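You operate a simulated robot arm through the tools that you are given. There is no shell and no other tool.

You are at the controls of a simulated robot arm. One attempt, no reset.

## Task
Brush the tyre on the stand clean all round with the brush arm.
Fine: free the brake, crank, swing the arm off again and set the brake. Where these are worked on the way, their far stop is far enough and under half their travel is too little: brush arm.

It is judged by the outcome, as a careful person would: the job done as asked, and still so three seconds after it is handed in. It fails if anything else is knocked over, pushed out of place, dropped, spilled or broken.

## Robot
A 7-joint arm with a two-finger parallel gripper, fixed in place. Base frame: the origin is on the floor under the middle of its stand, x ahead of it, y to its left, z up. Lengths are in mm, angles in degrees, forces in N, time in s.
It reaches about 1247 mm from its shoulder. Its first joint turns from -132.0 to 132.0 degrees. Payload 3.91 kg.
Tool frame: the origin (TCP) lies between the finger pads and is the grasp point; the fingertips stand 30 mm ahead of it; z points along the fingers, y is the line along which they close. Largest opening 110 mm; finger width 20, thickness 10; the body of the gripper, 48 by 112 mm, starts 55 mm behind the TCP.
Orientation is that of the tool frame in the base frame, as [roll, pitch, yaw] about the fixed x, y, z axes, in that order (R = Rz(yaw) Ry(pitch) Rx(roll)). With the fingers straight down and closing along the base's y, the tool's x points along the base's -x, its y along +y and its z along -z.

## Interface
- The arm moves only by the tool drive_tool. Its argument "steps" is a list of rows, each an object (a shift or turn left out is 0, a gripper value left out holds the last) with "slide": the shift along the tool's x, y, z in mm, a list of three; "rot": the turn, a rotation vector about the tool's x, y, z in degrees, a list of three. In form: [{"slide": [dx, dy, dz], "rot": [rx, ry, rz]}, ...]. A call has 1 to 20 rows; each row shifts and turns the commanded pose from where the row before left it, along the tool's axes as they then stand. "gripper" is the gripper command, from -1 (shut) to 1 (fully open), values between in proportion, set as the call begins (left out, the last holds). Rows are played at 5 a second. More than 50 mm and 8.6 degrees between two rows, or a gripper value outside its range, and nothing of the call is played. A pose out of reach is approached as far as the arm can. The call stops where the force on the tool passes 90 N (or 10 N more than at its start, if that is more) or the arm is blocked; 0.2 s more then pass. The fingers move at their own pace (about 108 mm/s each) and stop on an object; they squeeze with about 22 N. The grip force told is the motor's: it shows also when the fingers shut on nothing. Time passes only in rows, and 0.2 s behind the last, so rows that do not move let the fingers close. The reply holds the time, the measured pose of the TCP, the force on the tool along the base axes, the opening and the grip force, in the units named above and with some noise, with the torque about the TCP (base axes, N m) and any sound that the robot's microphone picked up, and new pictures: "pictures" is both (left out), scene, wrist or none.
- Cameras (640 x 400 px; columns grow to the right, rows downward): "scene" is fixed at [50, -650.4, 1498.3]; the picture's right is [0.79, -0.61, 0.00], its down [-0.21, -0.27, -0.94] and it looks along [0.58, 0.74, -0.34] (base axes); focal length 331 px, centre (320, 200). "wrist" rides on the gripper at [72, 17, -103] in the tool frame; the picture's right is [-0.23, 0.97, 0.00], its down [-0.76, -0.18, -0.62] and it looks along [-0.61, -0.14, 0.78] (tool axes); focal length 222 px, centre (320, 200). There is no depth. A picture from a camera that has moved, and an enlarged one, comes with that camera's place and axes in the base frame and with its lens.
- zoom(camera, box): a new picture of the part [left, top, right, bottom] of that camera's present view, enlarged. It takes no simulated time.
- job_done(): hands the job in; it is judged then, once.

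Places have to be worked out from the pictures, the camera data and where the tool is seen. Open the gripper and draw the arm clear of the work before you hand the job in, unless the task says otherwise.

The tools are called after "Call:" as name(argument=value, ...) on one line, values as JSON. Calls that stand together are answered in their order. drive_tool: Moves the arm, as the interface text tells. Its arguments: {"type":"object","properties":{"steps":{"type":"array","items":{"type":"object","properties":{"slide":{"type":"array","items":{"type":"number"}},"rot":{"type":"array","items":{"type":"number"}}}}},"gripper":{"type":"number"},"pictures":{"type":"string","enum":["both","scene","wrist","none"]}},"required":["steps"]} The other tools are called the same way: zoom (camera, box) takes an enlarged picture of a part of a camera's view; job_done () hands the job in.

At the start:

```text
t: 0.0
ee_pos: [546.9, 22.8, 1236.4]
tcp_rot: [180.0, 0.0, -179.9]
wrist_force: [-0.2, 0.8, -0.1]
wrist_torque: [0.0, 0.01, 0.01]
opening: 110.0
grasp_force: 0.0
```

scene: 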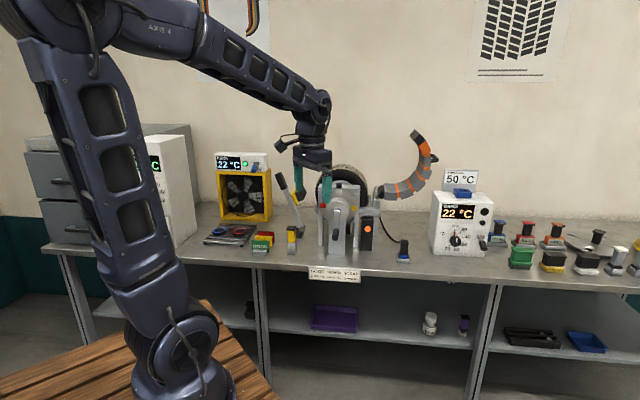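
wrist: 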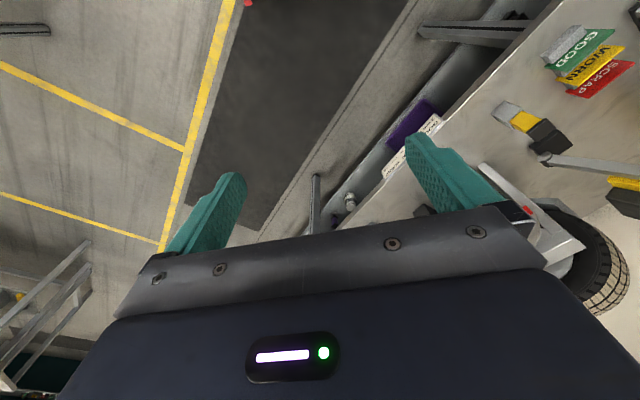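

The scene shows a tyre on a stand with a crank, a brake lever, and a curved brush arm to the right. I'll zoom in on the stand to understand the parts.

Call:
zoom(camera="scene", box=[270, 120, 450, 290])

Call:
zoom(camera="scene", box=[300, 160, 400, 260])

Call:
zoom(camera="wrist", box=[440, 0, 640, 330])

```text
2.35 times, centred on (360, 205) of scene
camera zoom: at [50.0, -650.4, 1498.3], right [0.79, -0.61, 0.0], down [-0.21, -0.27, -0.94], along [0.58, 0.74, -0.34], focal length 779 px, centre (226, 188)
```

zoom: 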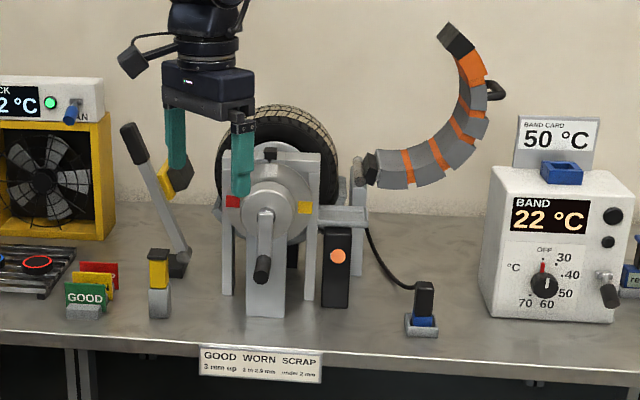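

```text
4.00 times, centred on (350, 210) of scene
camera zoom: at [50.0, -650.4, 1498.3], right [0.79, -0.61, 0.0], down [-0.21, -0.27, -0.94], along [0.58, 0.74, -0.34], focal length 1325 px, centre (200, 160)
```

zoom: 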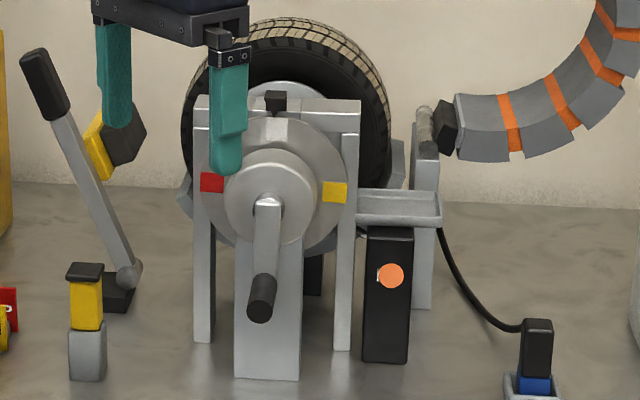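

```text
1.21 times, centred on (540, 165) of wrist
camera zoom: at [475.0, 39.0, 1338.4], right [0.23, 0.97, 0.0], down [0.76, -0.18, 0.62], along [0.61, -0.14, -0.78], focal length 269 px, centre (53, 242)
```

zoom: 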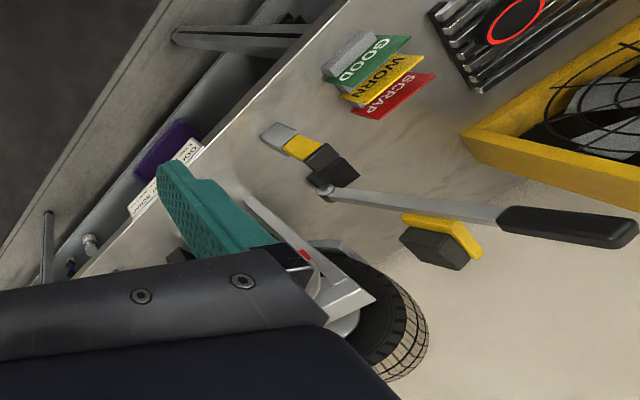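

The bench appears to run at 45° to the base axes, with the stand around (910, 310) and the lever's pivot near (865, 525, 840). I'll turn the tool 45° to face the bench squarely for a better look with the wrist camera.

Call:
drive_tool(steps=[{"rot": [0, 0, -7.5]}, {"rot": [0, 0, -7.5]}, {"rot": [0, 0, -7.5]}, {"rot": [0, 0, -7.5]}, {"rot": [0, 0, -7.5]}, {"rot": [0, 0, -7.5]}, {"slide": [0, 0, 0]}])

```text
t: 1.6
ee_pos: [545.4, 22.9, 1234.7]
tcp_rot: [180.0, 0.0, -134.9]
wrist_force: [-0.4, -0.2, 1.0]
wrist_torque: [-0.02, 0.02, -0.02]
opening: 110.0
grasp_force: 0.1
camera wrist: at [483.6, -17.6, 1338.4], right [-0.53, 0.85, 0.0], down [0.66, 0.41, 0.62], along [0.53, 0.33, -0.78], focal length 222 px, centre (320, 200)
```

scene: 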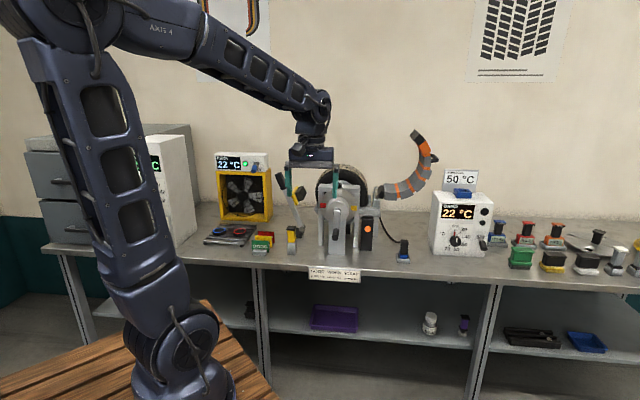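
wrist: 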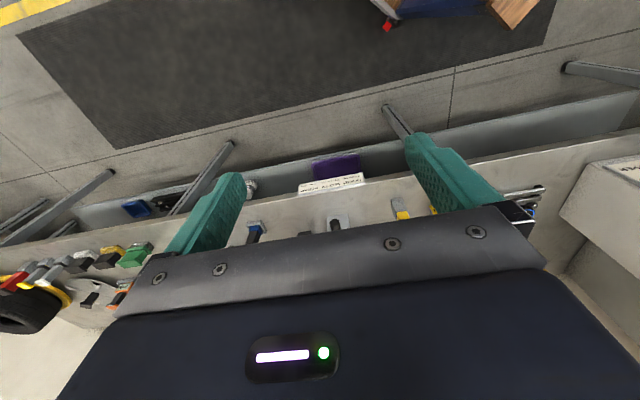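

The wrist view is blocked in its lower half by the gripper body; tilting the tool forward should bring the stand into the upper half. I tilt 45° forward.

Call:
drive_tool(steps=[{"rot": [0, -7.5, 0]}, {"rot": [0, -7.5, 0]}, {"rot": [0, -7.5, 0]}, {"rot": [0, -7.5, 0]}, {"rot": [0, -7.5, 0]}, {"rot": [0, -7.5, 0]}, {"slide": [0, 0, 0]}])

```text
t: 3.2
ee_pos: [546.3, 22.9, 1234.7]
tcp_rot: [180.0, 45.1, -135.0]
wrist_force: [0.2, 1.0, 0.2]
wrist_torque: [0.02, 0.02, -0.01]
opening: 109.7
grasp_force: 0.0
camera wrist: at [448.4, -54.6, 1256.7], right [-0.57, 0.8, 0.16], down [0.19, -0.06, 0.98], along [0.79, 0.59, -0.12], focal length 222 px, centre (320, 200)
```

scene: 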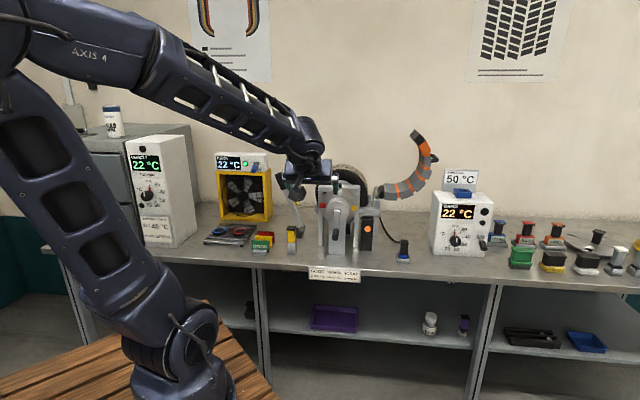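
wrist: 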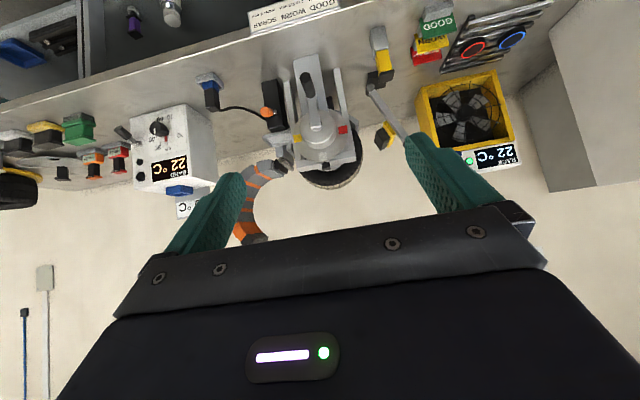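

The stand is now visible (upside-down) in the wrist view. I zoom in on it.

Call:
zoom(camera="wrist", box=[220, 40, 420, 240])

Call:
zoom(camera="scene", box=[270, 120, 450, 290])

```text
2.00 times, centred on (320, 140) of wrist
camera zoom: at [448.4, -54.6, 1256.7], right [-0.57, 0.8, 0.16], down [0.19, -0.06, 0.98], along [0.79, 0.59, -0.12], focal length 444 px, centre (320, 320)
```

zoom: 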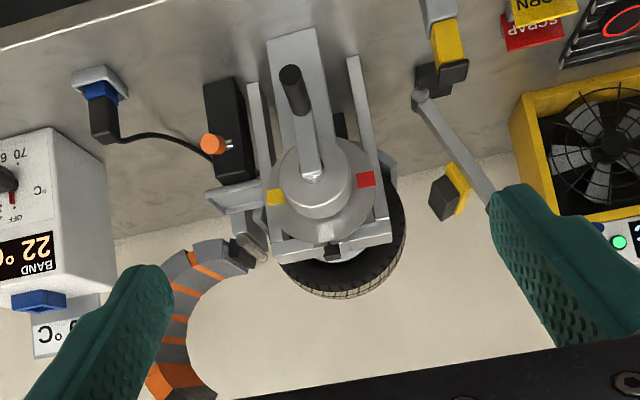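

```text
2.35 times, centred on (360, 205) of scene
camera zoom: at [50.0, -650.4, 1498.3], right [0.79, -0.61, 0.0], down [-0.21, -0.27, -0.94], along [0.58, 0.74, -0.34], focal length 779 px, centre (226, 188)
```

zoom: 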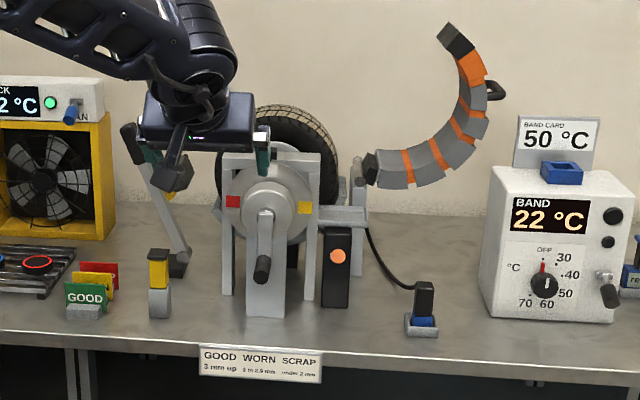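

I want to know if the lever with the yellow/black pad left of the tyre is the brake, and whether the pad touches the tyre. I move the camera left and a bit forward to look between the fingers.

Call:
drive_tool(steps=[{"slide": [0, 40, 0]}, {"slide": [0, 40, 0]}, {"slide": [0, 40, 0]}, {"slide": [-20, 0, 20]}, {"slide": [-20, 0, 20]}, {"slide": [-20, 0, 20]}, {"slide": [0, 0, 0]}])

```text
t: 4.8
ee_pos: [521.9, 166.3, 1233.7]
tcp_rot: [180.0, 45.0, -135.1]
wrist_force: [-0.1, 1.3, -0.1]
wrist_torque: [0.01, -0.02, 0.05]
opening: 110.0
grasp_force: 0.1
camera wrist: at [423.1, 90.6, 1255.6], right [-0.57, 0.8, 0.16], down [0.19, -0.06, 0.98], along [0.79, 0.59, -0.12], focal length 222 px, centre (320, 200)
```

scene: 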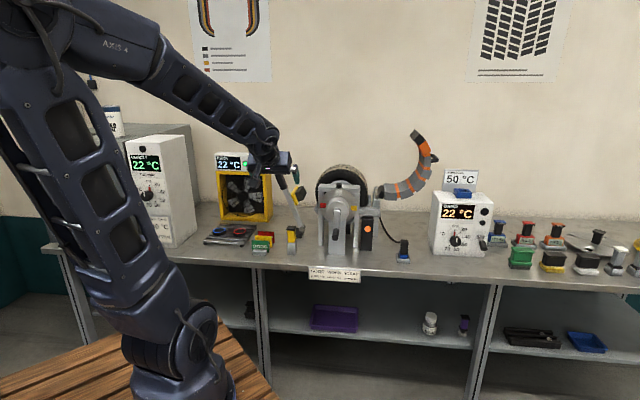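
wrist: 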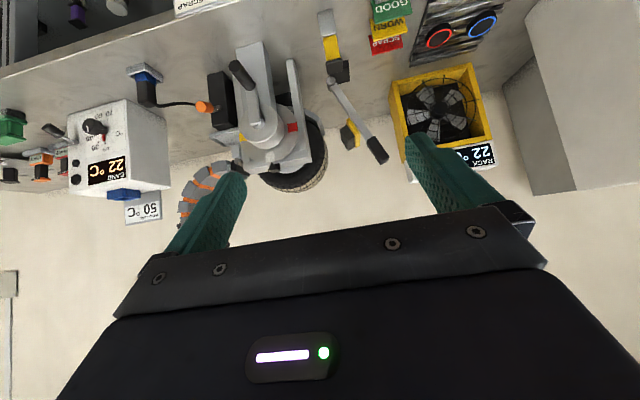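

Call:
zoom(camera="wrist", box=[200, 20, 400, 220])

Call:
zoom(camera="scene", box=[300, 150, 400, 270])

Call:
zoom(camera="scene", box=[360, 120, 450, 220])

```text
2.00 times, centred on (300, 120) of wrist
camera zoom: at [423.1, 90.6, 1255.6], right [-0.57, 0.8, 0.16], down [0.19, -0.06, 0.98], along [0.79, 0.59, -0.12], focal length 444 px, centre (360, 360)
```

zoom: 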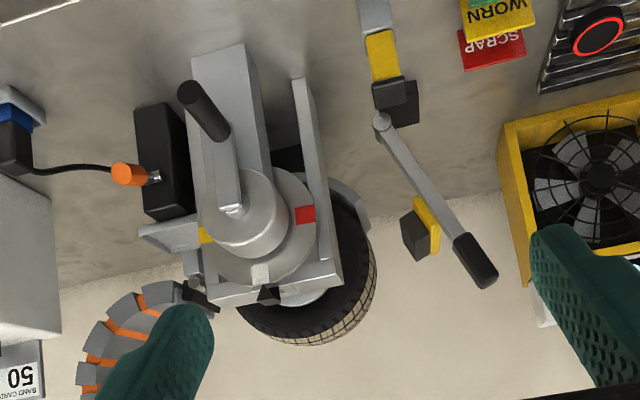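

```text
3.33 times, centred on (350, 210) of scene
camera zoom: at [50.0, -650.4, 1498.3], right [0.79, -0.61, 0.0], down [-0.21, -0.27, -0.94], along [0.58, 0.74, -0.34], focal length 1104 px, centre (220, 167)
```

zoom: 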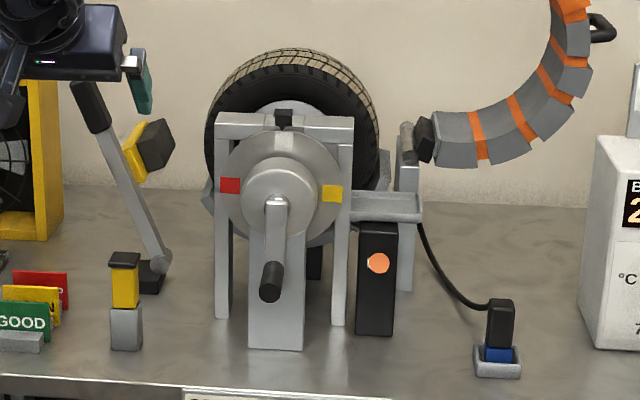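

```text
4.00 times, centred on (405, 170) of scene
camera zoom: at [50.0, -650.4, 1498.3], right [0.79, -0.61, 0.0], down [-0.21, -0.27, -0.94], along [0.58, 0.74, -0.34], focal length 1325 px, centre (-20, 320)
```

zoom: 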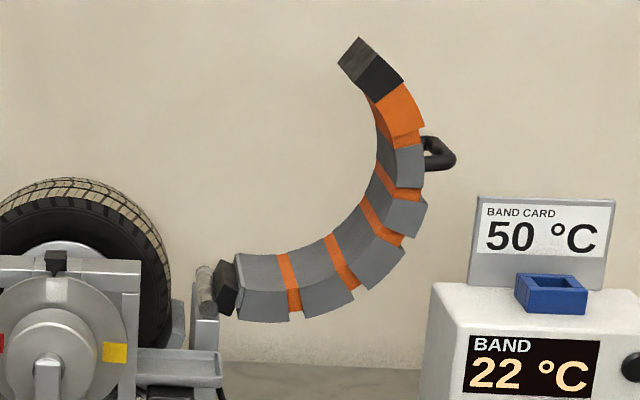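

The yellow-backed black block on the left lever looks like a brush (bristles), and the segmented arc looks like a warming band; the orange-capped thing on the black box may be the brake. I zoom in closely on these.

Call:
zoom(camera="wrist", box=[200, 60, 260, 140])

Call:
zoom(camera="wrist", box=[310, 50, 400, 170])

Call:
zoom(camera="scene", box=[340, 200, 390, 260])

Call:
zoom(camera="scene", box=[190, 0, 280, 90])

```text
5.00 times, centred on (230, 100) of wrist
camera zoom: at [423.1, 90.6, 1255.6], right [-0.57, 0.8, 0.16], down [0.19, -0.06, 0.98], along [0.79, 0.59, -0.12], focal length 1111 px, centre (770, 700)
```

zoom: 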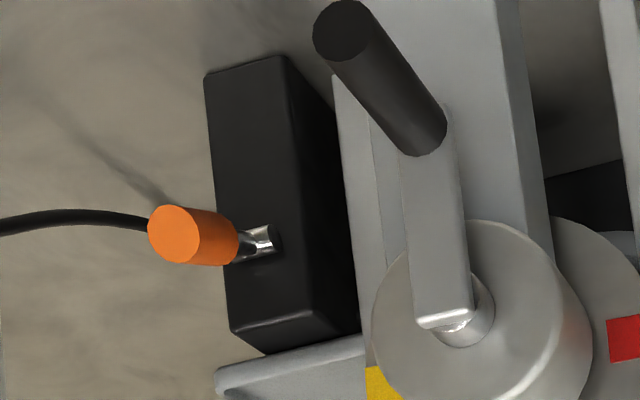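

```text
3.33 times, centred on (355, 110) of wrist
camera zoom: at [423.1, 90.6, 1255.6], right [-0.57, 0.8, 0.16], down [0.19, -0.06, 0.98], along [0.79, 0.59, -0.12], focal length 740 px, centre (203, 500)
```

zoom: 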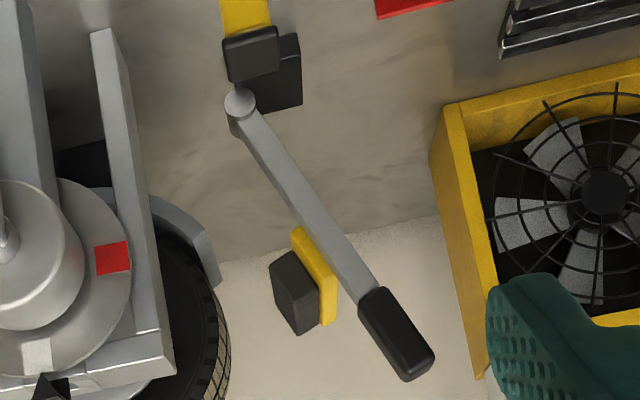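

```text
6.67 times, centred on (365, 230) of scene
camera zoom: at [50.0, -650.4, 1498.3], right [0.79, -0.61, 0.0], down [-0.21, -0.27, -0.94], along [0.58, 0.74, -0.34], focal length 2208 px, centre (20, 0)
```

zoom: 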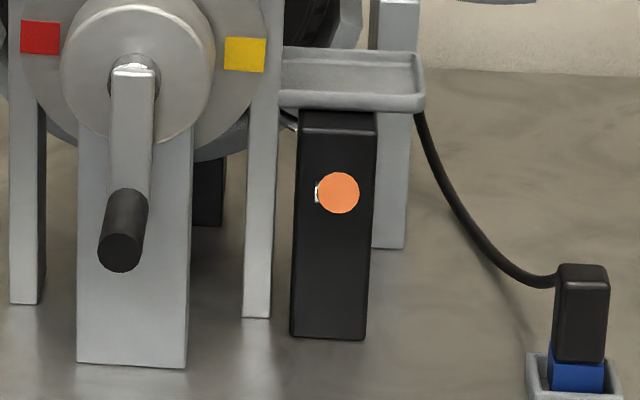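

```text
4.44 times, centred on (235, 45) of scene
camera zoom: at [50.0, -650.4, 1498.3], right [0.79, -0.61, 0.0], down [-0.21, -0.27, -0.94], along [0.58, 0.74, -0.34], focal length 1472 px, centre (698, 889)
```

zoom: 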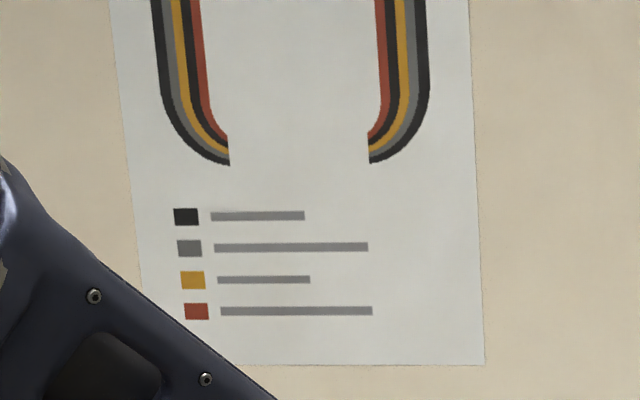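

The orange-capped piece looks like a toggle lever tilting up from the black box at about (938, 187, 942), and the crank peg's front end is near (800, 227, 927). I move closer in front of it to see how the toggle is built.

Call:
drive_tool(steps=[{"slide": [-8.9, -33.1, 26.5]}, {"slide": [-8.9, -33.1, 26.5]}, {"slide": [-8.9, -33.1, 26.5]}, {"slide": [-8.9, -33.1, 26.5]}, {"slide": [-8.9, -33.1, 26.5]}, {"slide": [-8.9, -33.1, 26.5]}, {"slide": [-8.9, -33.1, 26.5]}, {"slide": [-8.9, -33.1, 26.5]}, {"slide": [0, 0, 0]}])

```text
t: 6.8
ee_pos: [850.7, 118.4, 1136.0]
tcp_rot: [-180.0, 45.0, -135.1]
wrist_force: [-0.2, 0.2, 0.1]
wrist_torque: [-0.01, 0.0, 0.01]
opening: 109.9
grasp_force: 0.1
camera wrist: at [751.7, 42.9, 1157.7], right [-0.58, 0.8, 0.16], down [0.19, -0.06, 0.98], along [0.79, 0.59, -0.12], focal length 222 px, centre (320, 200)
```

scene: 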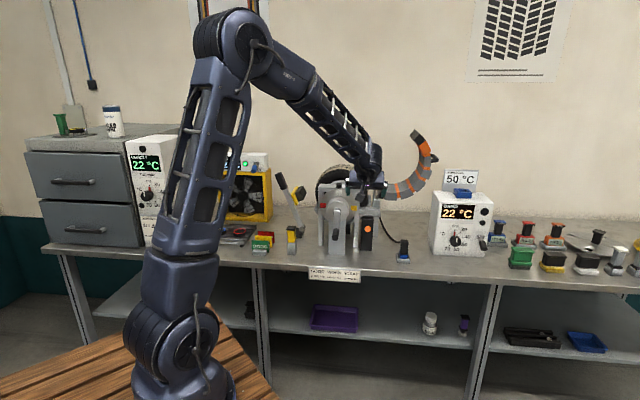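
wrist: 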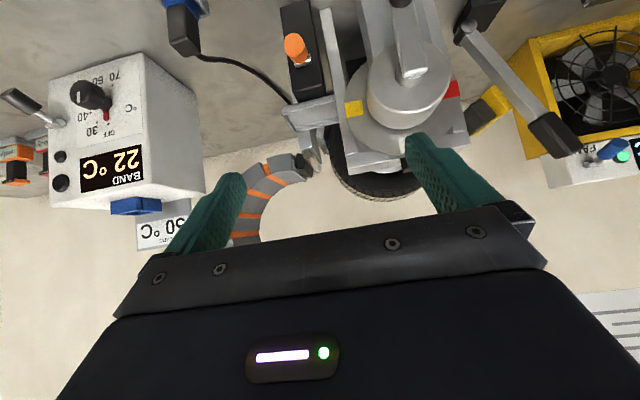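

Call:
zoom(camera="wrist", box=[260, 0, 360, 110])

Call:
zoom(camera="wrist", box=[320, 0, 480, 200])

Call:
zoom(camera="scene", box=[260, 150, 420, 280])

```text
3.64 times, centred on (310, 55) of wrist
camera zoom: at [751.7, 42.9, 1157.7], right [-0.58, 0.8, 0.16], down [0.19, -0.06, 0.98], along [0.79, 0.59, -0.12], focal length 808 px, centre (356, 727)
```

zoom: 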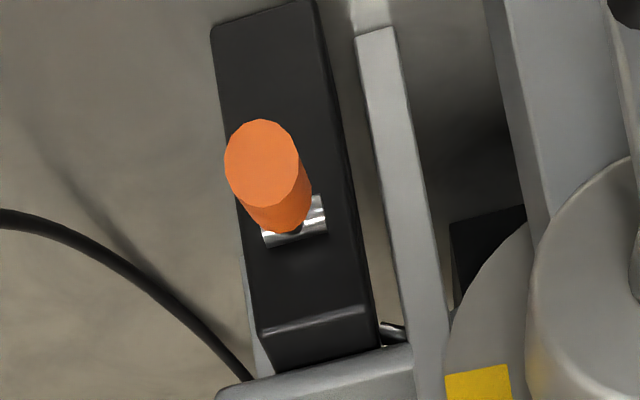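

```text
2.00 times, centred on (400, 100) of wrist
camera zoom: at [751.7, 42.9, 1157.7], right [-0.58, 0.8, 0.16], down [0.19, -0.06, 0.98], along [0.79, 0.59, -0.12], focal length 444 px, centre (160, 400)
```

zoom: 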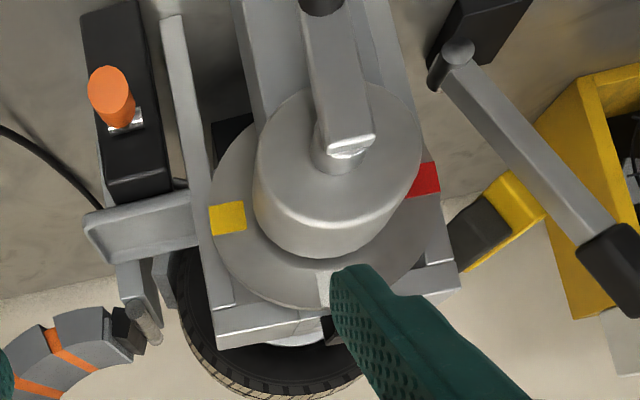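

```text
3.08 times, centred on (340, 215) of scene
camera zoom: at [50.0, -650.4, 1498.3], right [0.79, -0.61, 0.0], down [-0.21, -0.27, -0.94], along [0.58, 0.74, -0.34], focal length 1019 px, centre (258, 154)
```

zoom: 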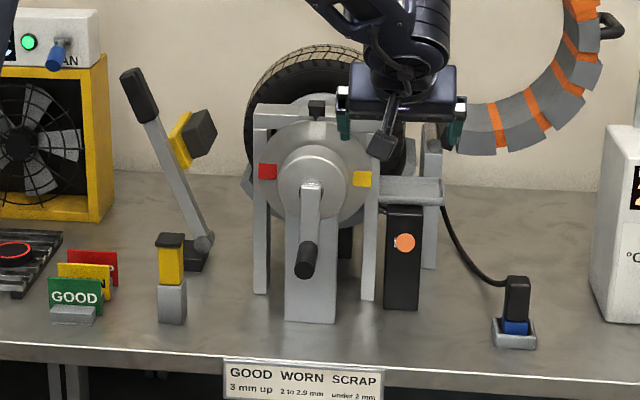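

The toggle has a horizontal chrome pivot in the box's face (pivot near e_d≈878, z≈901) and its orange knob is tilted up about 25°. I'll approach it with the half-open gripper to grip the knob from both sides, stopping ~60 mm short to check alignment.

Call:
drive_tool(steps=[{"slide": [10.8, -3, 34.6]}, {"slide": [10.8, -3, 34.6]}, {"slide": [10.8, -3, 34.6]}, {"slide": [10.8, -3, 34.6]}, {"slide": [10.8, -3, 34.6]}, {"slide": [0, 0, 0]}], gripper=0.2)

```text
t: 8.2
ee_pos: [920.1, 172.3, 970.3]
tcp_rot: [180.0, 45.0, -135.0]
wrist_force: [0.2, 0.4, -0.4]
wrist_torque: [-0.01, 0.01, -0.03]
opening: 66.0
grasp_force: 0.0
camera wrist: at [821.8, 95.5, 992.0], right [-0.57, 0.8, 0.16], down [0.19, -0.06, 0.98], along [0.79, 0.59, -0.12], focal length 222 px, centre (320, 200)
```

scene: 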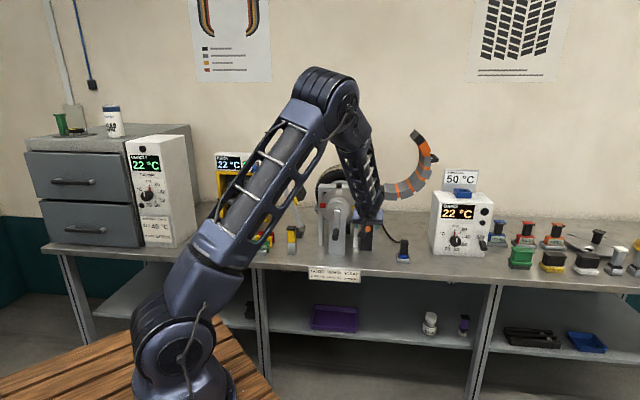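
wrist: 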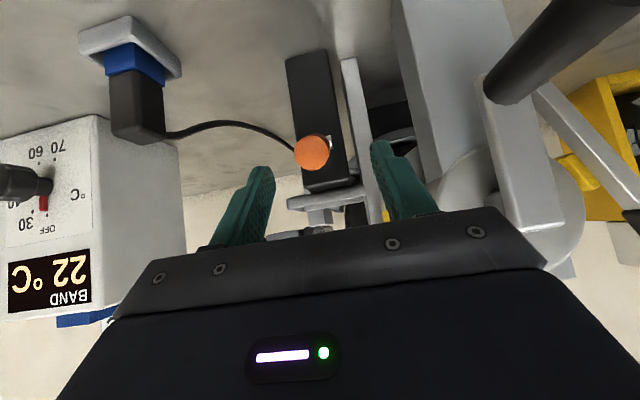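

The knob front is at about e_d 805, e_r 537, z 937, almost aligned. I move in the last ~57 mm and close on the knob.

Call:
drive_tool(steps=[{"slide": [-1.2, -2.6, 19.1]}, {"slide": [-1.2, -2.6, 19.1]}, {"slide": [-1.1, -2.5, 19.1]}, {"slide": [0, 0, 0]}])

Call:
drive_tool(steps=[{"slide": [0, 0, 0]}, {"slide": [0, 0, 0]}, {"slide": [0, 0, 0]}], gripper=-1)

```text
t: 9.2
ee_pos: [955.4, 197.3, 936.3]
tcp_rot: [-179.9, 44.9, -135.0]
wrist_force: [-0.4, 0.8, 0.1]
wrist_torque: [0.02, 0.0, 0.01]
opening: 66.3
grasp_force: 0.1
camera wrist: at [856.9, 120.2, 958.0], right [-0.57, 0.8, 0.16], down [0.19, -0.06, 0.98], along [0.79, 0.59, -0.12], focal length 222 px, centre (320, 200)
```

scene: 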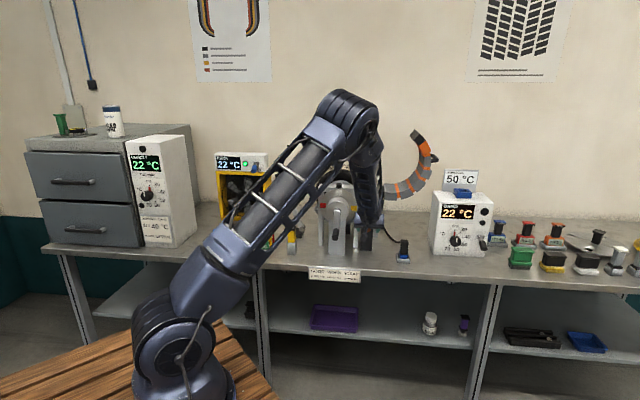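
wrist: 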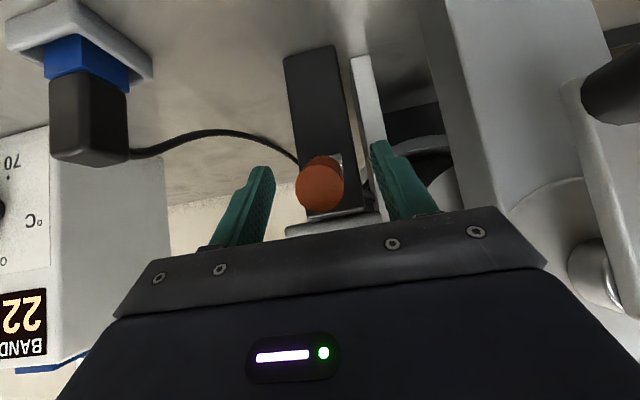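

```text
t: 10.0
ee_pos: [954.7, 197.6, 937.0]
tcp_rot: [179.9, 45.0, -135.0]
wrist_force: [-14.1, 7.4, -1.1]
wrist_torque: [-0.09, 0.13, -0.09]
opening: 24.9
grasp_force: 45.4
camera wrist: at [855.9, 121.2, 958.0], right [-0.58, 0.8, 0.16], down [0.2, -0.06, 0.98], along [0.79, 0.6, -0.12], focal length 222 px, centre (320, 200)
```

scene: 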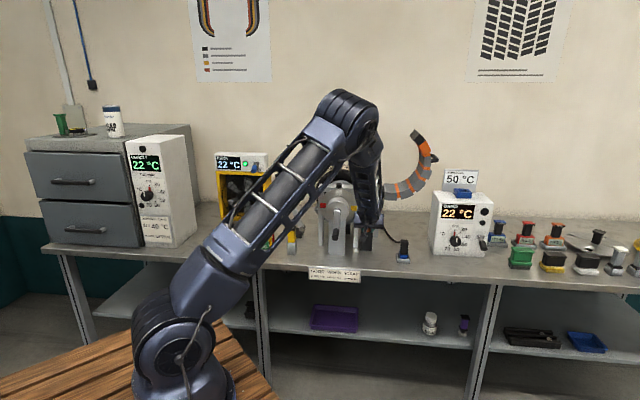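
wrist: 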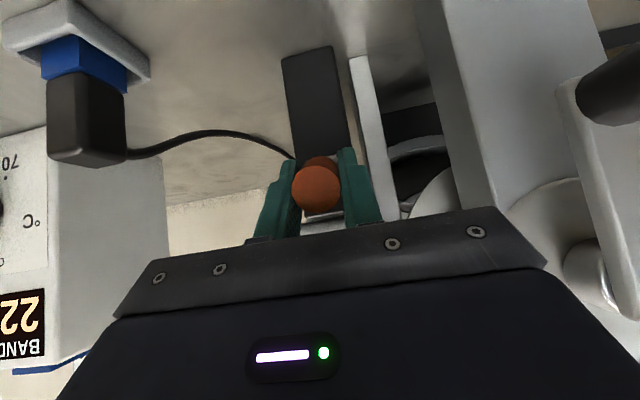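

The fingers hold the knob (25 mm wide). I shift slightly to relieve the sideways force and start moving the toggle down along its arc, watching the force.

Call:
drive_tool(steps=[{"slide": [0, 3, 0]}, {"slide": [5.9, 0, 2.1]}, {"slide": [5.9, 0, 2.2]}, {"slide": [5.5, 0, 3.2]}], pictures="wrist")

```text
t: 11.0
ee_pos: [949.1, 192.9, 920.8]
tcp_rot: [-180.0, 45.0, -135.0]
wrist_force: [4.6, 7.9, 19.1]
wrist_torque: [0.85, -0.89, 0.01]
opening: 24.4
grasp_force: 45.6
camera wrist: at [850.6, 116.4, 942.3], right [-0.57, 0.8, 0.16], down [0.19, -0.06, 0.98], along [0.79, 0.59, -0.12], focal length 222 px, centre (320, 200)
```

wrist: 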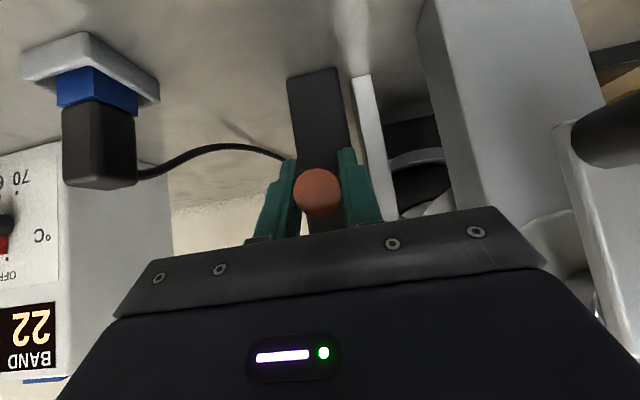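

The toggle follows with about 19 N resistance. I continue along the arc down.

Call:
drive_tool(steps=[{"slide": [5.5, 0, 3.2]}, {"slide": [4.9, 0, 4.0]}, {"slide": [4.8, 0, 4.1]}, {"slide": [4.1, 0, 4.8]}, {"slide": [4.0, 0, 4.9]}], pictures="wrist")

```text
t: 12.2
ee_pos: [947.8, 191.8, 888.9]
tcp_rot: [179.9, 45.0, -135.0]
wrist_force: [-1.9, 0.3, 16.9]
wrist_torque: [0.7, -0.76, -0.01]
opening: 24.3
grasp_force: 44.7
camera wrist: at [849.5, 115.3, 909.7], right [-0.57, 0.8, 0.16], down [0.19, -0.06, 0.98], along [0.79, 0.59, -0.12], focal length 222 px, centre (320, 200)
```

wrist: 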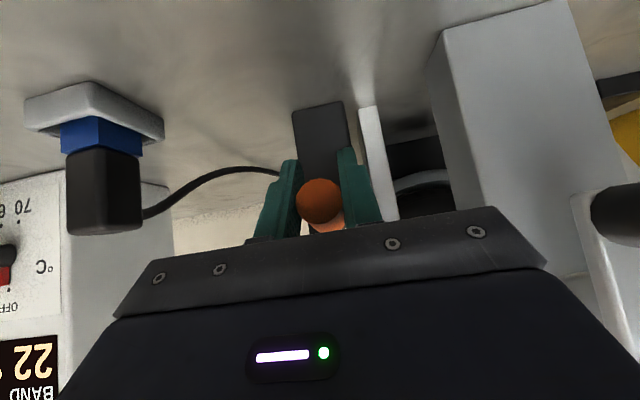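

Resistance is steady (~17 N). Continue the arc further down toward the lower stop.

Call:
drive_tool(steps=[{"slide": [3.2, 0, 5.5]}, {"slide": [3.2, 0, 5.5]}, {"slide": [2.2, 0, 5.9]}, {"slide": [2.1, 0, 5.9]}], pictures="wrist")

```text
t: 13.2
ee_pos: [953.1, 196.8, 866.9]
tcp_rot: [-179.9, 45.1, -134.9]
wrist_force: [-19.6, -7.5, 32.5]
wrist_torque: [0.09, -0.22, -0.03]
opening: 24.9
grasp_force: 45.0
camera wrist: at [854.2, 119.7, 887.8], right [-0.58, 0.8, 0.16], down [0.19, -0.06, 0.98], along [0.79, 0.6, -0.12], focal length 222 px, centre (320, 200)
```

wrist: 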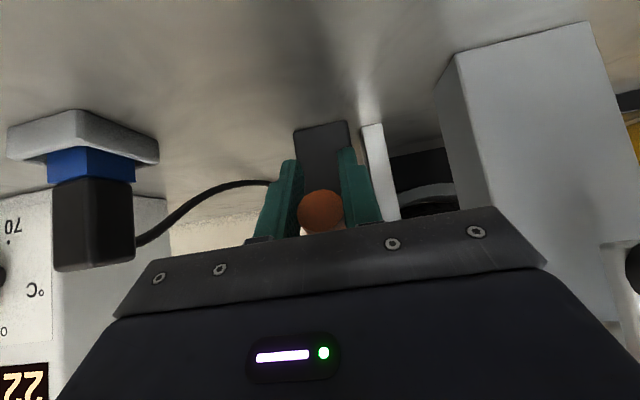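

Force rose to ~32 N and the knob seems to lag—possibly the lower stop. I push down 5 mm more to confirm.

Call:
drive_tool(steps=[{"slide": [2.5, 0, 1.5]}, {"slide": [2.5, 0, 1.5]}], pictures="wrist")

```text
t: 13.8
ee_pos: [953.3, 196.7, 860.4]
tcp_rot: [-179.9, 45.1, -135.0]
wrist_force: [6.9, 7.0, 37.1]
wrist_torque: [-0.39, 0.36, 0.01]
opening: 25.1
grasp_force: 45.4
camera wrist: at [854.3, 120.1, 882.4], right [-0.57, 0.8, 0.16], down [0.19, -0.06, 0.98], along [0.8, 0.59, -0.12], focal length 222 px, centre (320, 200)
```

wrist: 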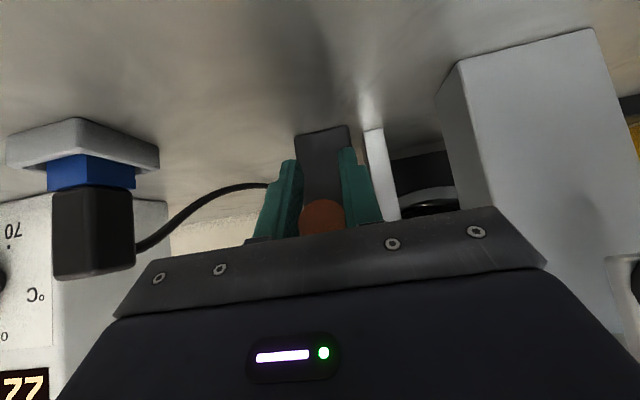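

The knob no longer follows, so the toggle is at its lower stop. I open the gripper and back off to look at it and at the crank.

Call:
drive_tool(steps=[{"slide": [-2, 0, -2]}, {"slide": [0, 0, 0]}, {"slide": [0, 0, -20]}, {"slide": [0, 0, -40]}, {"slide": [0, 0, -45]}, {"slide": [0, 0, -45]}, {"slide": [0, 0, -45]}, {"slide": [0, 0, -45]}, {"slide": [0, 0, 0]}], gripper=0.2)

```text
t: 15.8
ee_pos: [831.6, 75.2, 1032.2]
tcp_rot: [-179.9, 45.0, -135.0]
wrist_force: [0.3, 0.6, 0.3]
wrist_torque: [-0.02, 0.01, -0.02]
opening: 66.4
grasp_force: 0.0
camera wrist: at [733.5, -1.1, 1053.7], right [-0.58, 0.8, 0.16], down [0.2, -0.06, 0.98], along [0.79, 0.59, -0.12], focal length 222 px, centre (320, 200)
```

scene: 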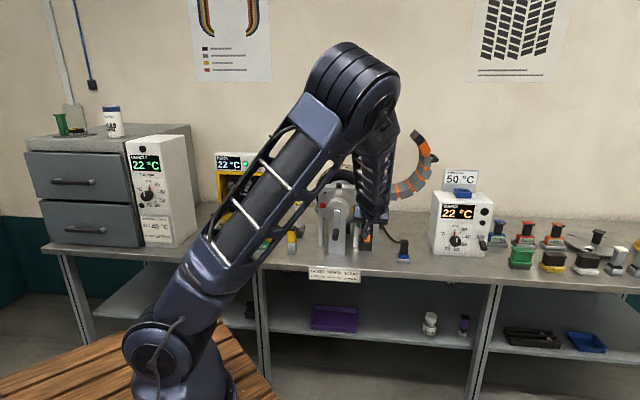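
wrist: 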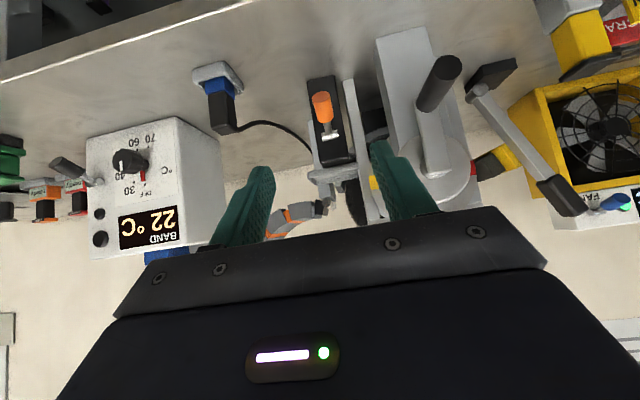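

The toggle now points down, as intended. Next I move up and left to inspect the brush lever closely.

Call:
drive_tool(steps=[{"slide": [-7.9, 38.9, -7.9]}, {"slide": [-7.9, 38.9, -7.9]}, {"slide": [-7.9, 38.9, -7.9]}, {"slide": [-7.9, 38.9, -7.9]}, {"slide": [-7.9, 38.9, -7.9]}, {"slide": [-7.9, 38.9, -7.9]}, {"slide": [-7.9, 38.9, -7.9]}, {"slide": [-7.9, 38.9, -7.9]}, {"slide": [-7.9, 38.9, -7.9]}, {"slide": [0, 0, 0]}])

```text
t: 18.0
ee_pos: [585.0, 324.8, 1135.3]
tcp_rot: [180.0, 45.0, -135.0]
wrist_force: [0.0, -0.5, 0.4]
wrist_torque: [0.0, 0.0, -0.01]
opening: 66.1
grasp_force: 0.0
camera wrist: at [486.0, 248.8, 1156.5], right [-0.57, 0.8, 0.16], down [0.19, -0.06, 0.98], along [0.79, 0.59, -0.12], focal length 222 px, centre (320, 200)
```

scene: 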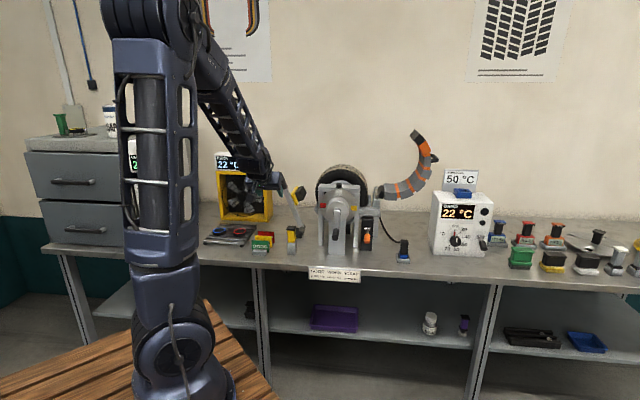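
wrist: 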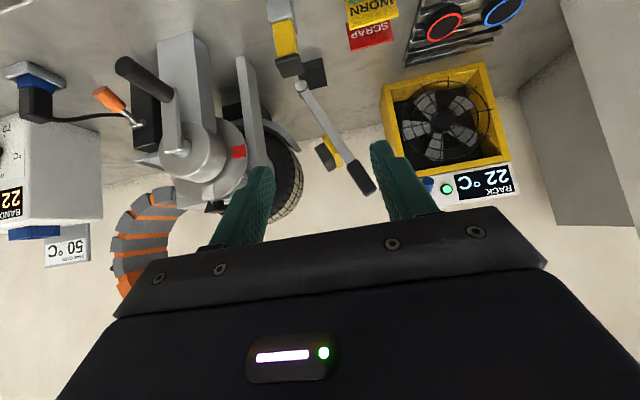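

Call:
zoom(camera="wrist", box=[240, 40, 400, 220])

Call:
zoom(camera="scene", box=[250, 150, 390, 270])

```text
2.22 times, centred on (320, 130) of wrist
camera zoom: at [486.0, 248.8, 1156.5], right [-0.57, 0.8, 0.16], down [0.19, -0.06, 0.98], along [0.79, 0.59, -0.12], focal length 494 px, centre (320, 356)
```

zoom: 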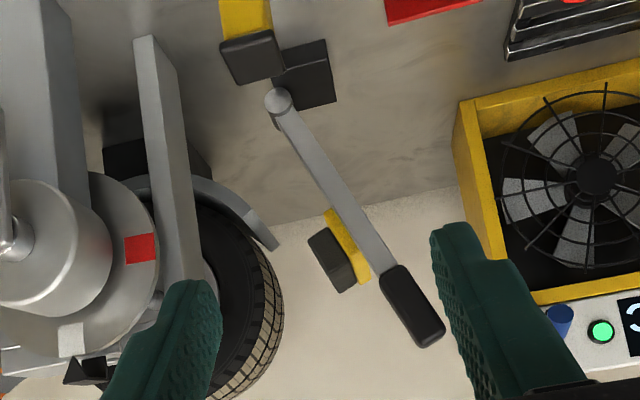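

```text
3.33 times, centred on (320, 210) of scene
camera zoom: at [50.0, -650.4, 1498.3], right [0.79, -0.61, 0.0], down [-0.21, -0.27, -0.94], along [0.58, 0.74, -0.34], focal length 1104 px, centre (320, 167)
```

zoom: 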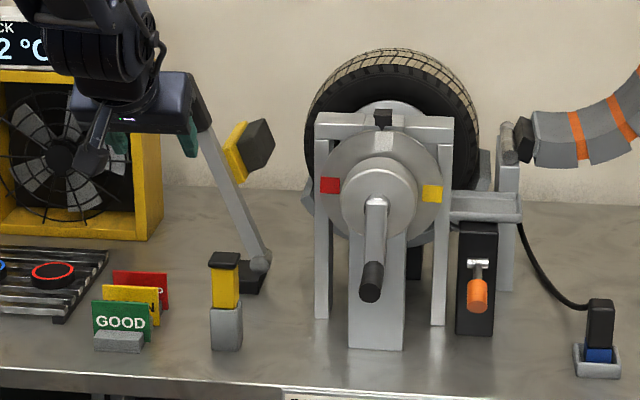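

The lever pivots at about (e_d 982, e_r 231, z 837) and leans ~21° away from the tyre with its grip around e_r 140, z 1075; the brush pad is ~50 mm off the tread. I move to a pre-approach point in front of and above the grip with the fingers open around it.

Call:
drive_tool(steps=[{"slide": [-29, 6.3, 26.8]}, {"slide": [-29, 6.3, 26.8]}, {"slide": [-29, 6.3, 26.8]}, {"slide": [-29, 6.3, 26.8]}, {"slide": [-29, 6.3, 26.8]}, {"slide": [-29, 6.3, 26.8]}, {"slide": [-29, 6.3, 26.8]}, {"slide": [0, 0, 0]}])

```text
t: 19.8
ee_pos: [746.0, 551.2, 1143.9]
tcp_rot: [-180.0, 45.1, -135.1]
wrist_force: [0.5, -0.1, -0.2]
wrist_torque: [0.0, 0.01, -0.03]
opening: 66.1
grasp_force: 0.0
camera wrist: at [646.7, 474.8, 1165.9], right [-0.58, 0.8, 0.16], down [0.2, -0.06, 0.98], along [0.79, 0.59, -0.12], focal length 222 px, centre (320, 200)
```

scene: 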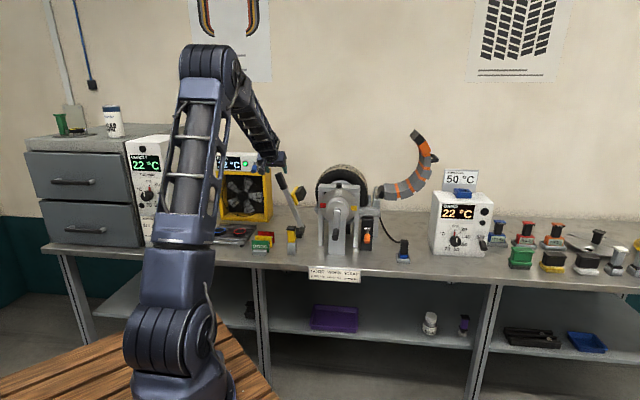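
wrist: 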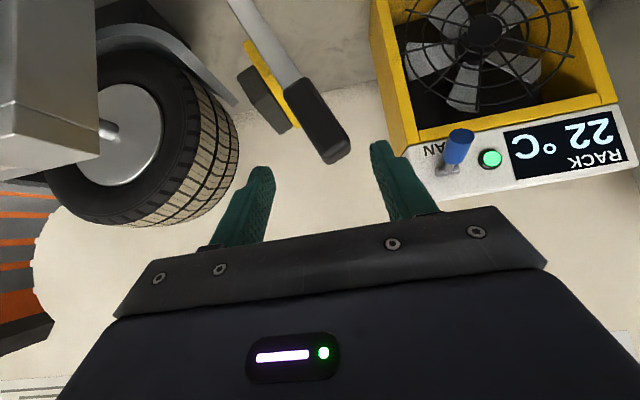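

The grip is lined up between the fingers (tip near e_d 995, e_r 131, z 1102). I advance 100 mm along the fingers to straddle it.

Call:
drive_tool(steps=[{"slide": [-0.7, -0.8, 25]}, {"slide": [-0.7, -0.8, 25]}, {"slide": [-0.7, -0.8, 25]}, {"slide": [-0.7, -0.8, 22]}, {"slide": [0, 0, 0]}])

```text
t: 21.0
ee_pos: [800.1, 598.3, 1078.6]
tcp_rot: [-180.0, 45.0, -135.0]
wrist_force: [0.0, -0.8, 0.8]
wrist_torque: [0.0, 0.02, 0.03]
opening: 65.8
grasp_force: 0.0
camera wrist: at [700.9, 522.2, 1100.0], right [-0.57, 0.8, 0.16], down [0.19, -0.06, 0.98], along [0.79, 0.59, -0.12], focal length 222 px, centre (320, 200)
```

scene: 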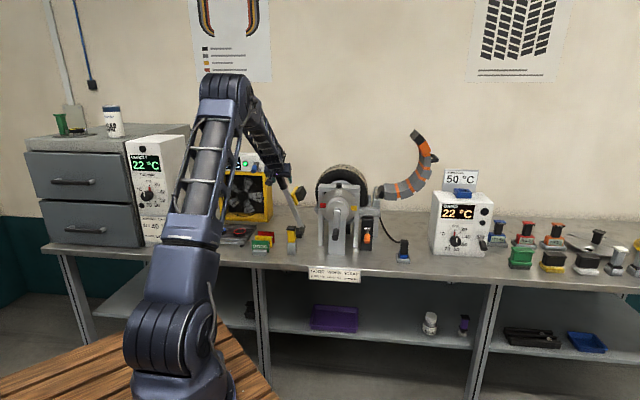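
wrist: 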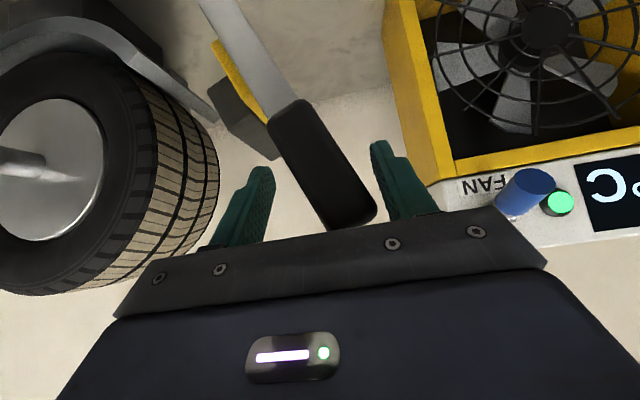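

The grip is straddled. I narrow the fingers a bit as a cage and push the lever to the right toward the tyre in small steps.

Call:
drive_tool(steps=[{"slide": [0, 0, 0]}, {"slide": [-1, -8, -1]}, {"slide": [-1, -8, -1]}, {"slide": [-1, -8, -1]}, {"slide": [-1, -8, -1]}, {"slide": [-1, -8, -1]}], gripper=-0.16)

```text
t: 22.4
ee_pos: [830.2, 571.0, 1083.0]
tcp_rot: [-180.0, 44.9, -135.0]
wrist_force: [0.6, 0.8, -0.4]
wrist_torque: [-0.01, 0.01, -0.02]
opening: 46.1
grasp_force: 0.1
camera wrist: at [731.7, 494.8, 1105.6], right [-0.58, 0.8, 0.16], down [0.2, -0.06, 0.98], along [0.79, 0.59, -0.12], focal length 222 px, centre (320, 200)
```

scene: 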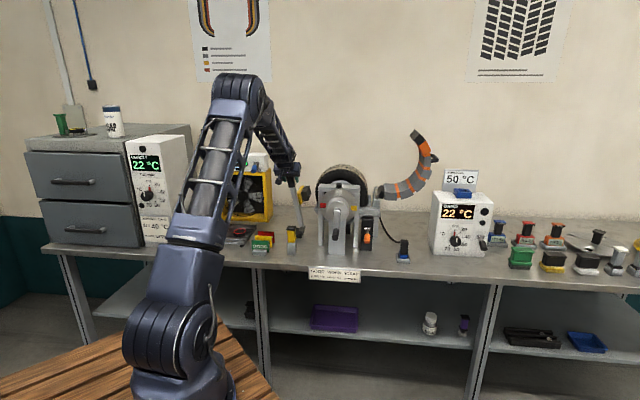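
wrist: 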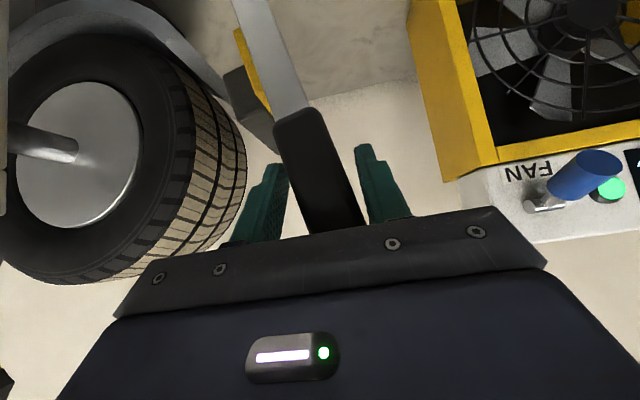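

The lever follows with almost no resistance. I continue in 6 mm steps until the brush meets the tyre.

Call:
drive_tool(steps=[{"slide": [-0.8, -6, -0.8]}, {"slide": [-0.8, -6, -0.8]}, {"slide": [-0.8, -6, -0.8]}, {"slide": [-0.5, -6, -0.5]}, {"slide": [0, 0, 0]}], pictures="wrist")

```text
t: 23.6
ee_pos: [847.2, 553.2, 1087.9]
tcp_rot: [180.0, 45.0, -134.9]
wrist_force: [-0.3, -0.5, 0.8]
wrist_torque: [0.0, 0.0, 0.02]
opening: 46.3
grasp_force: 0.2
camera wrist: at [748.7, 476.7, 1110.0], right [-0.58, 0.8, 0.16], down [0.19, -0.06, 0.98], along [0.79, 0.59, -0.12], focal length 222 px, centre (320, 200)
```

wrist: 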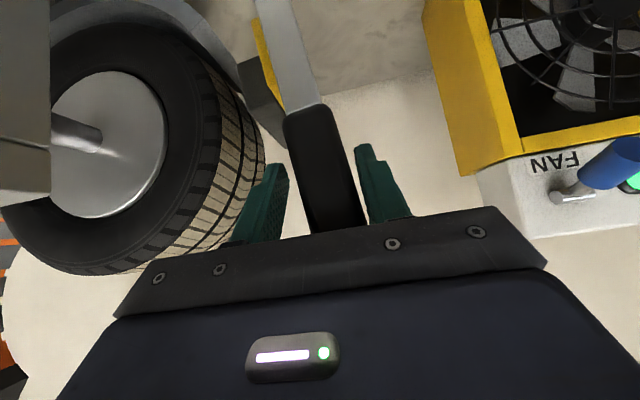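

Brush is closing on the tread; still no force. Continue in 5 mm steps.

Call:
drive_tool(steps=[{"slide": [-0.4, -5, -0.4]}, {"slide": [-0.4, -5, -0.4]}, {"slide": [-0.3, -5, -0.3]}, {"slide": [0, 0, 0]}], pictures="wrist")

```text
t: 24.6
ee_pos: [857.2, 543.0, 1089.7]
tcp_rot: [180.0, 45.0, -135.0]
wrist_force: [0.0, 0.0, 0.8]
wrist_torque: [-0.03, -0.01, 0.0]
opening: 46.4
grasp_force: 0.0
camera wrist: at [758.4, 465.8, 1112.0], right [-0.58, 0.8, 0.16], down [0.19, -0.06, 0.98], along [0.79, 0.59, -0.12], focal length 222 px, centre (320, 200)
```

wrist: 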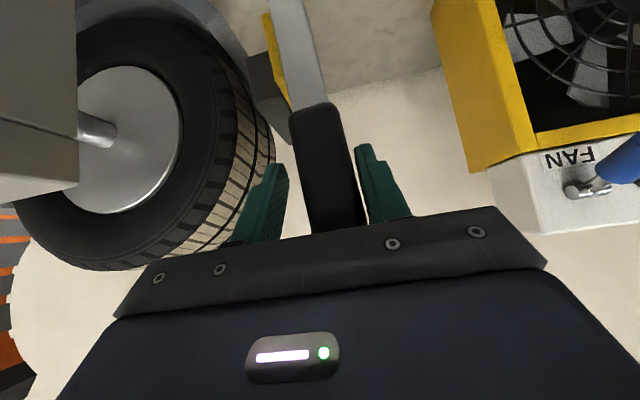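

Call:
zoom(camera="wrist", box=[200, 0, 400, 200])

Call:
zoom(camera="scene", box=[250, 140, 390, 260])

```text
2.00 times, centred on (300, 100) of wrist
camera zoom: at [758.4, 465.8, 1112.0], right [-0.58, 0.8, 0.16], down [0.19, -0.06, 0.98], along [0.79, 0.59, -0.12], focal length 444 px, centre (360, 400)
```

zoom: 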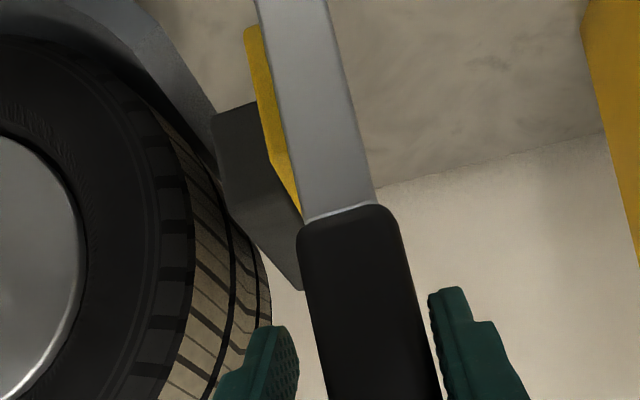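

```text
3.33 times, centred on (320, 200) of scene
camera zoom: at [50.0, -650.4, 1498.3], right [0.79, -0.61, 0.0], down [-0.21, -0.27, -0.94], along [0.58, 0.74, -0.34], focal length 1104 px, centre (320, 200)
```

zoom: 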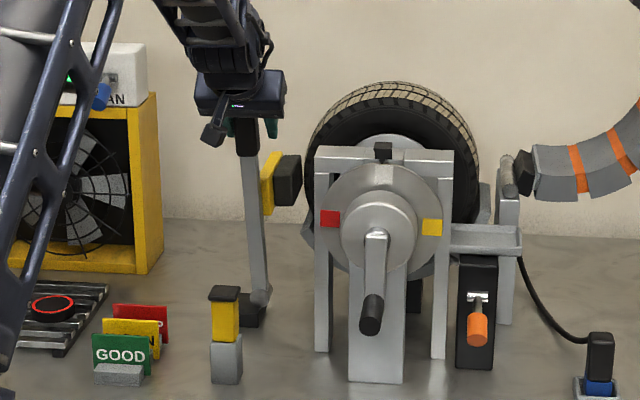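

The brush block is about to touch the tread. A few more small steps, watching force.

Call:
drive_tool(steps=[{"slide": [0, -4, 0]}, {"slide": [0, -4, 0]}, {"slide": [0, -4, 0]}, {"slide": [0, 0, 0]}])

```text
t: 25.6
ee_pos: [865.6, 533.7, 1089.9]
tcp_rot: [-180.0, 45.0, -135.0]
wrist_force: [0.6, -0.4, -0.3]
wrist_torque: [0.02, -0.02, -0.01]
opening: 46.2
grasp_force: 0.1
camera wrist: at [767.0, 457.6, 1111.2], right [-0.57, 0.8, 0.16], down [0.2, -0.06, 0.98], along [0.79, 0.59, -0.12], focal length 222 px, centre (320, 200)
```

scene: 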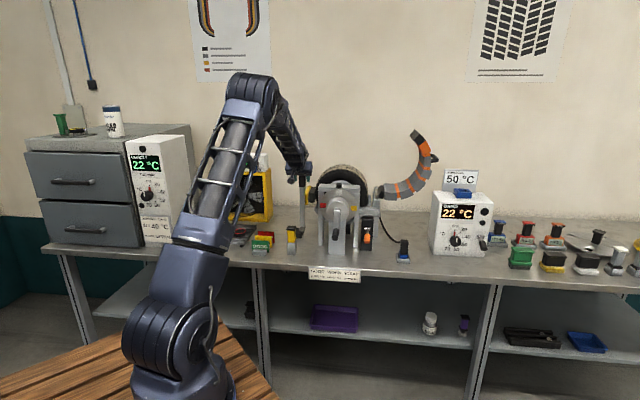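
wrist: 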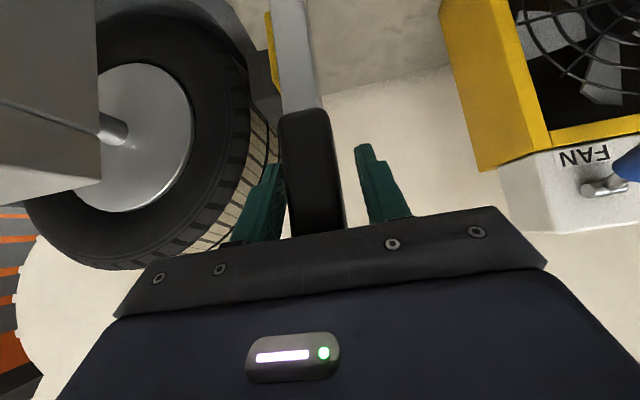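

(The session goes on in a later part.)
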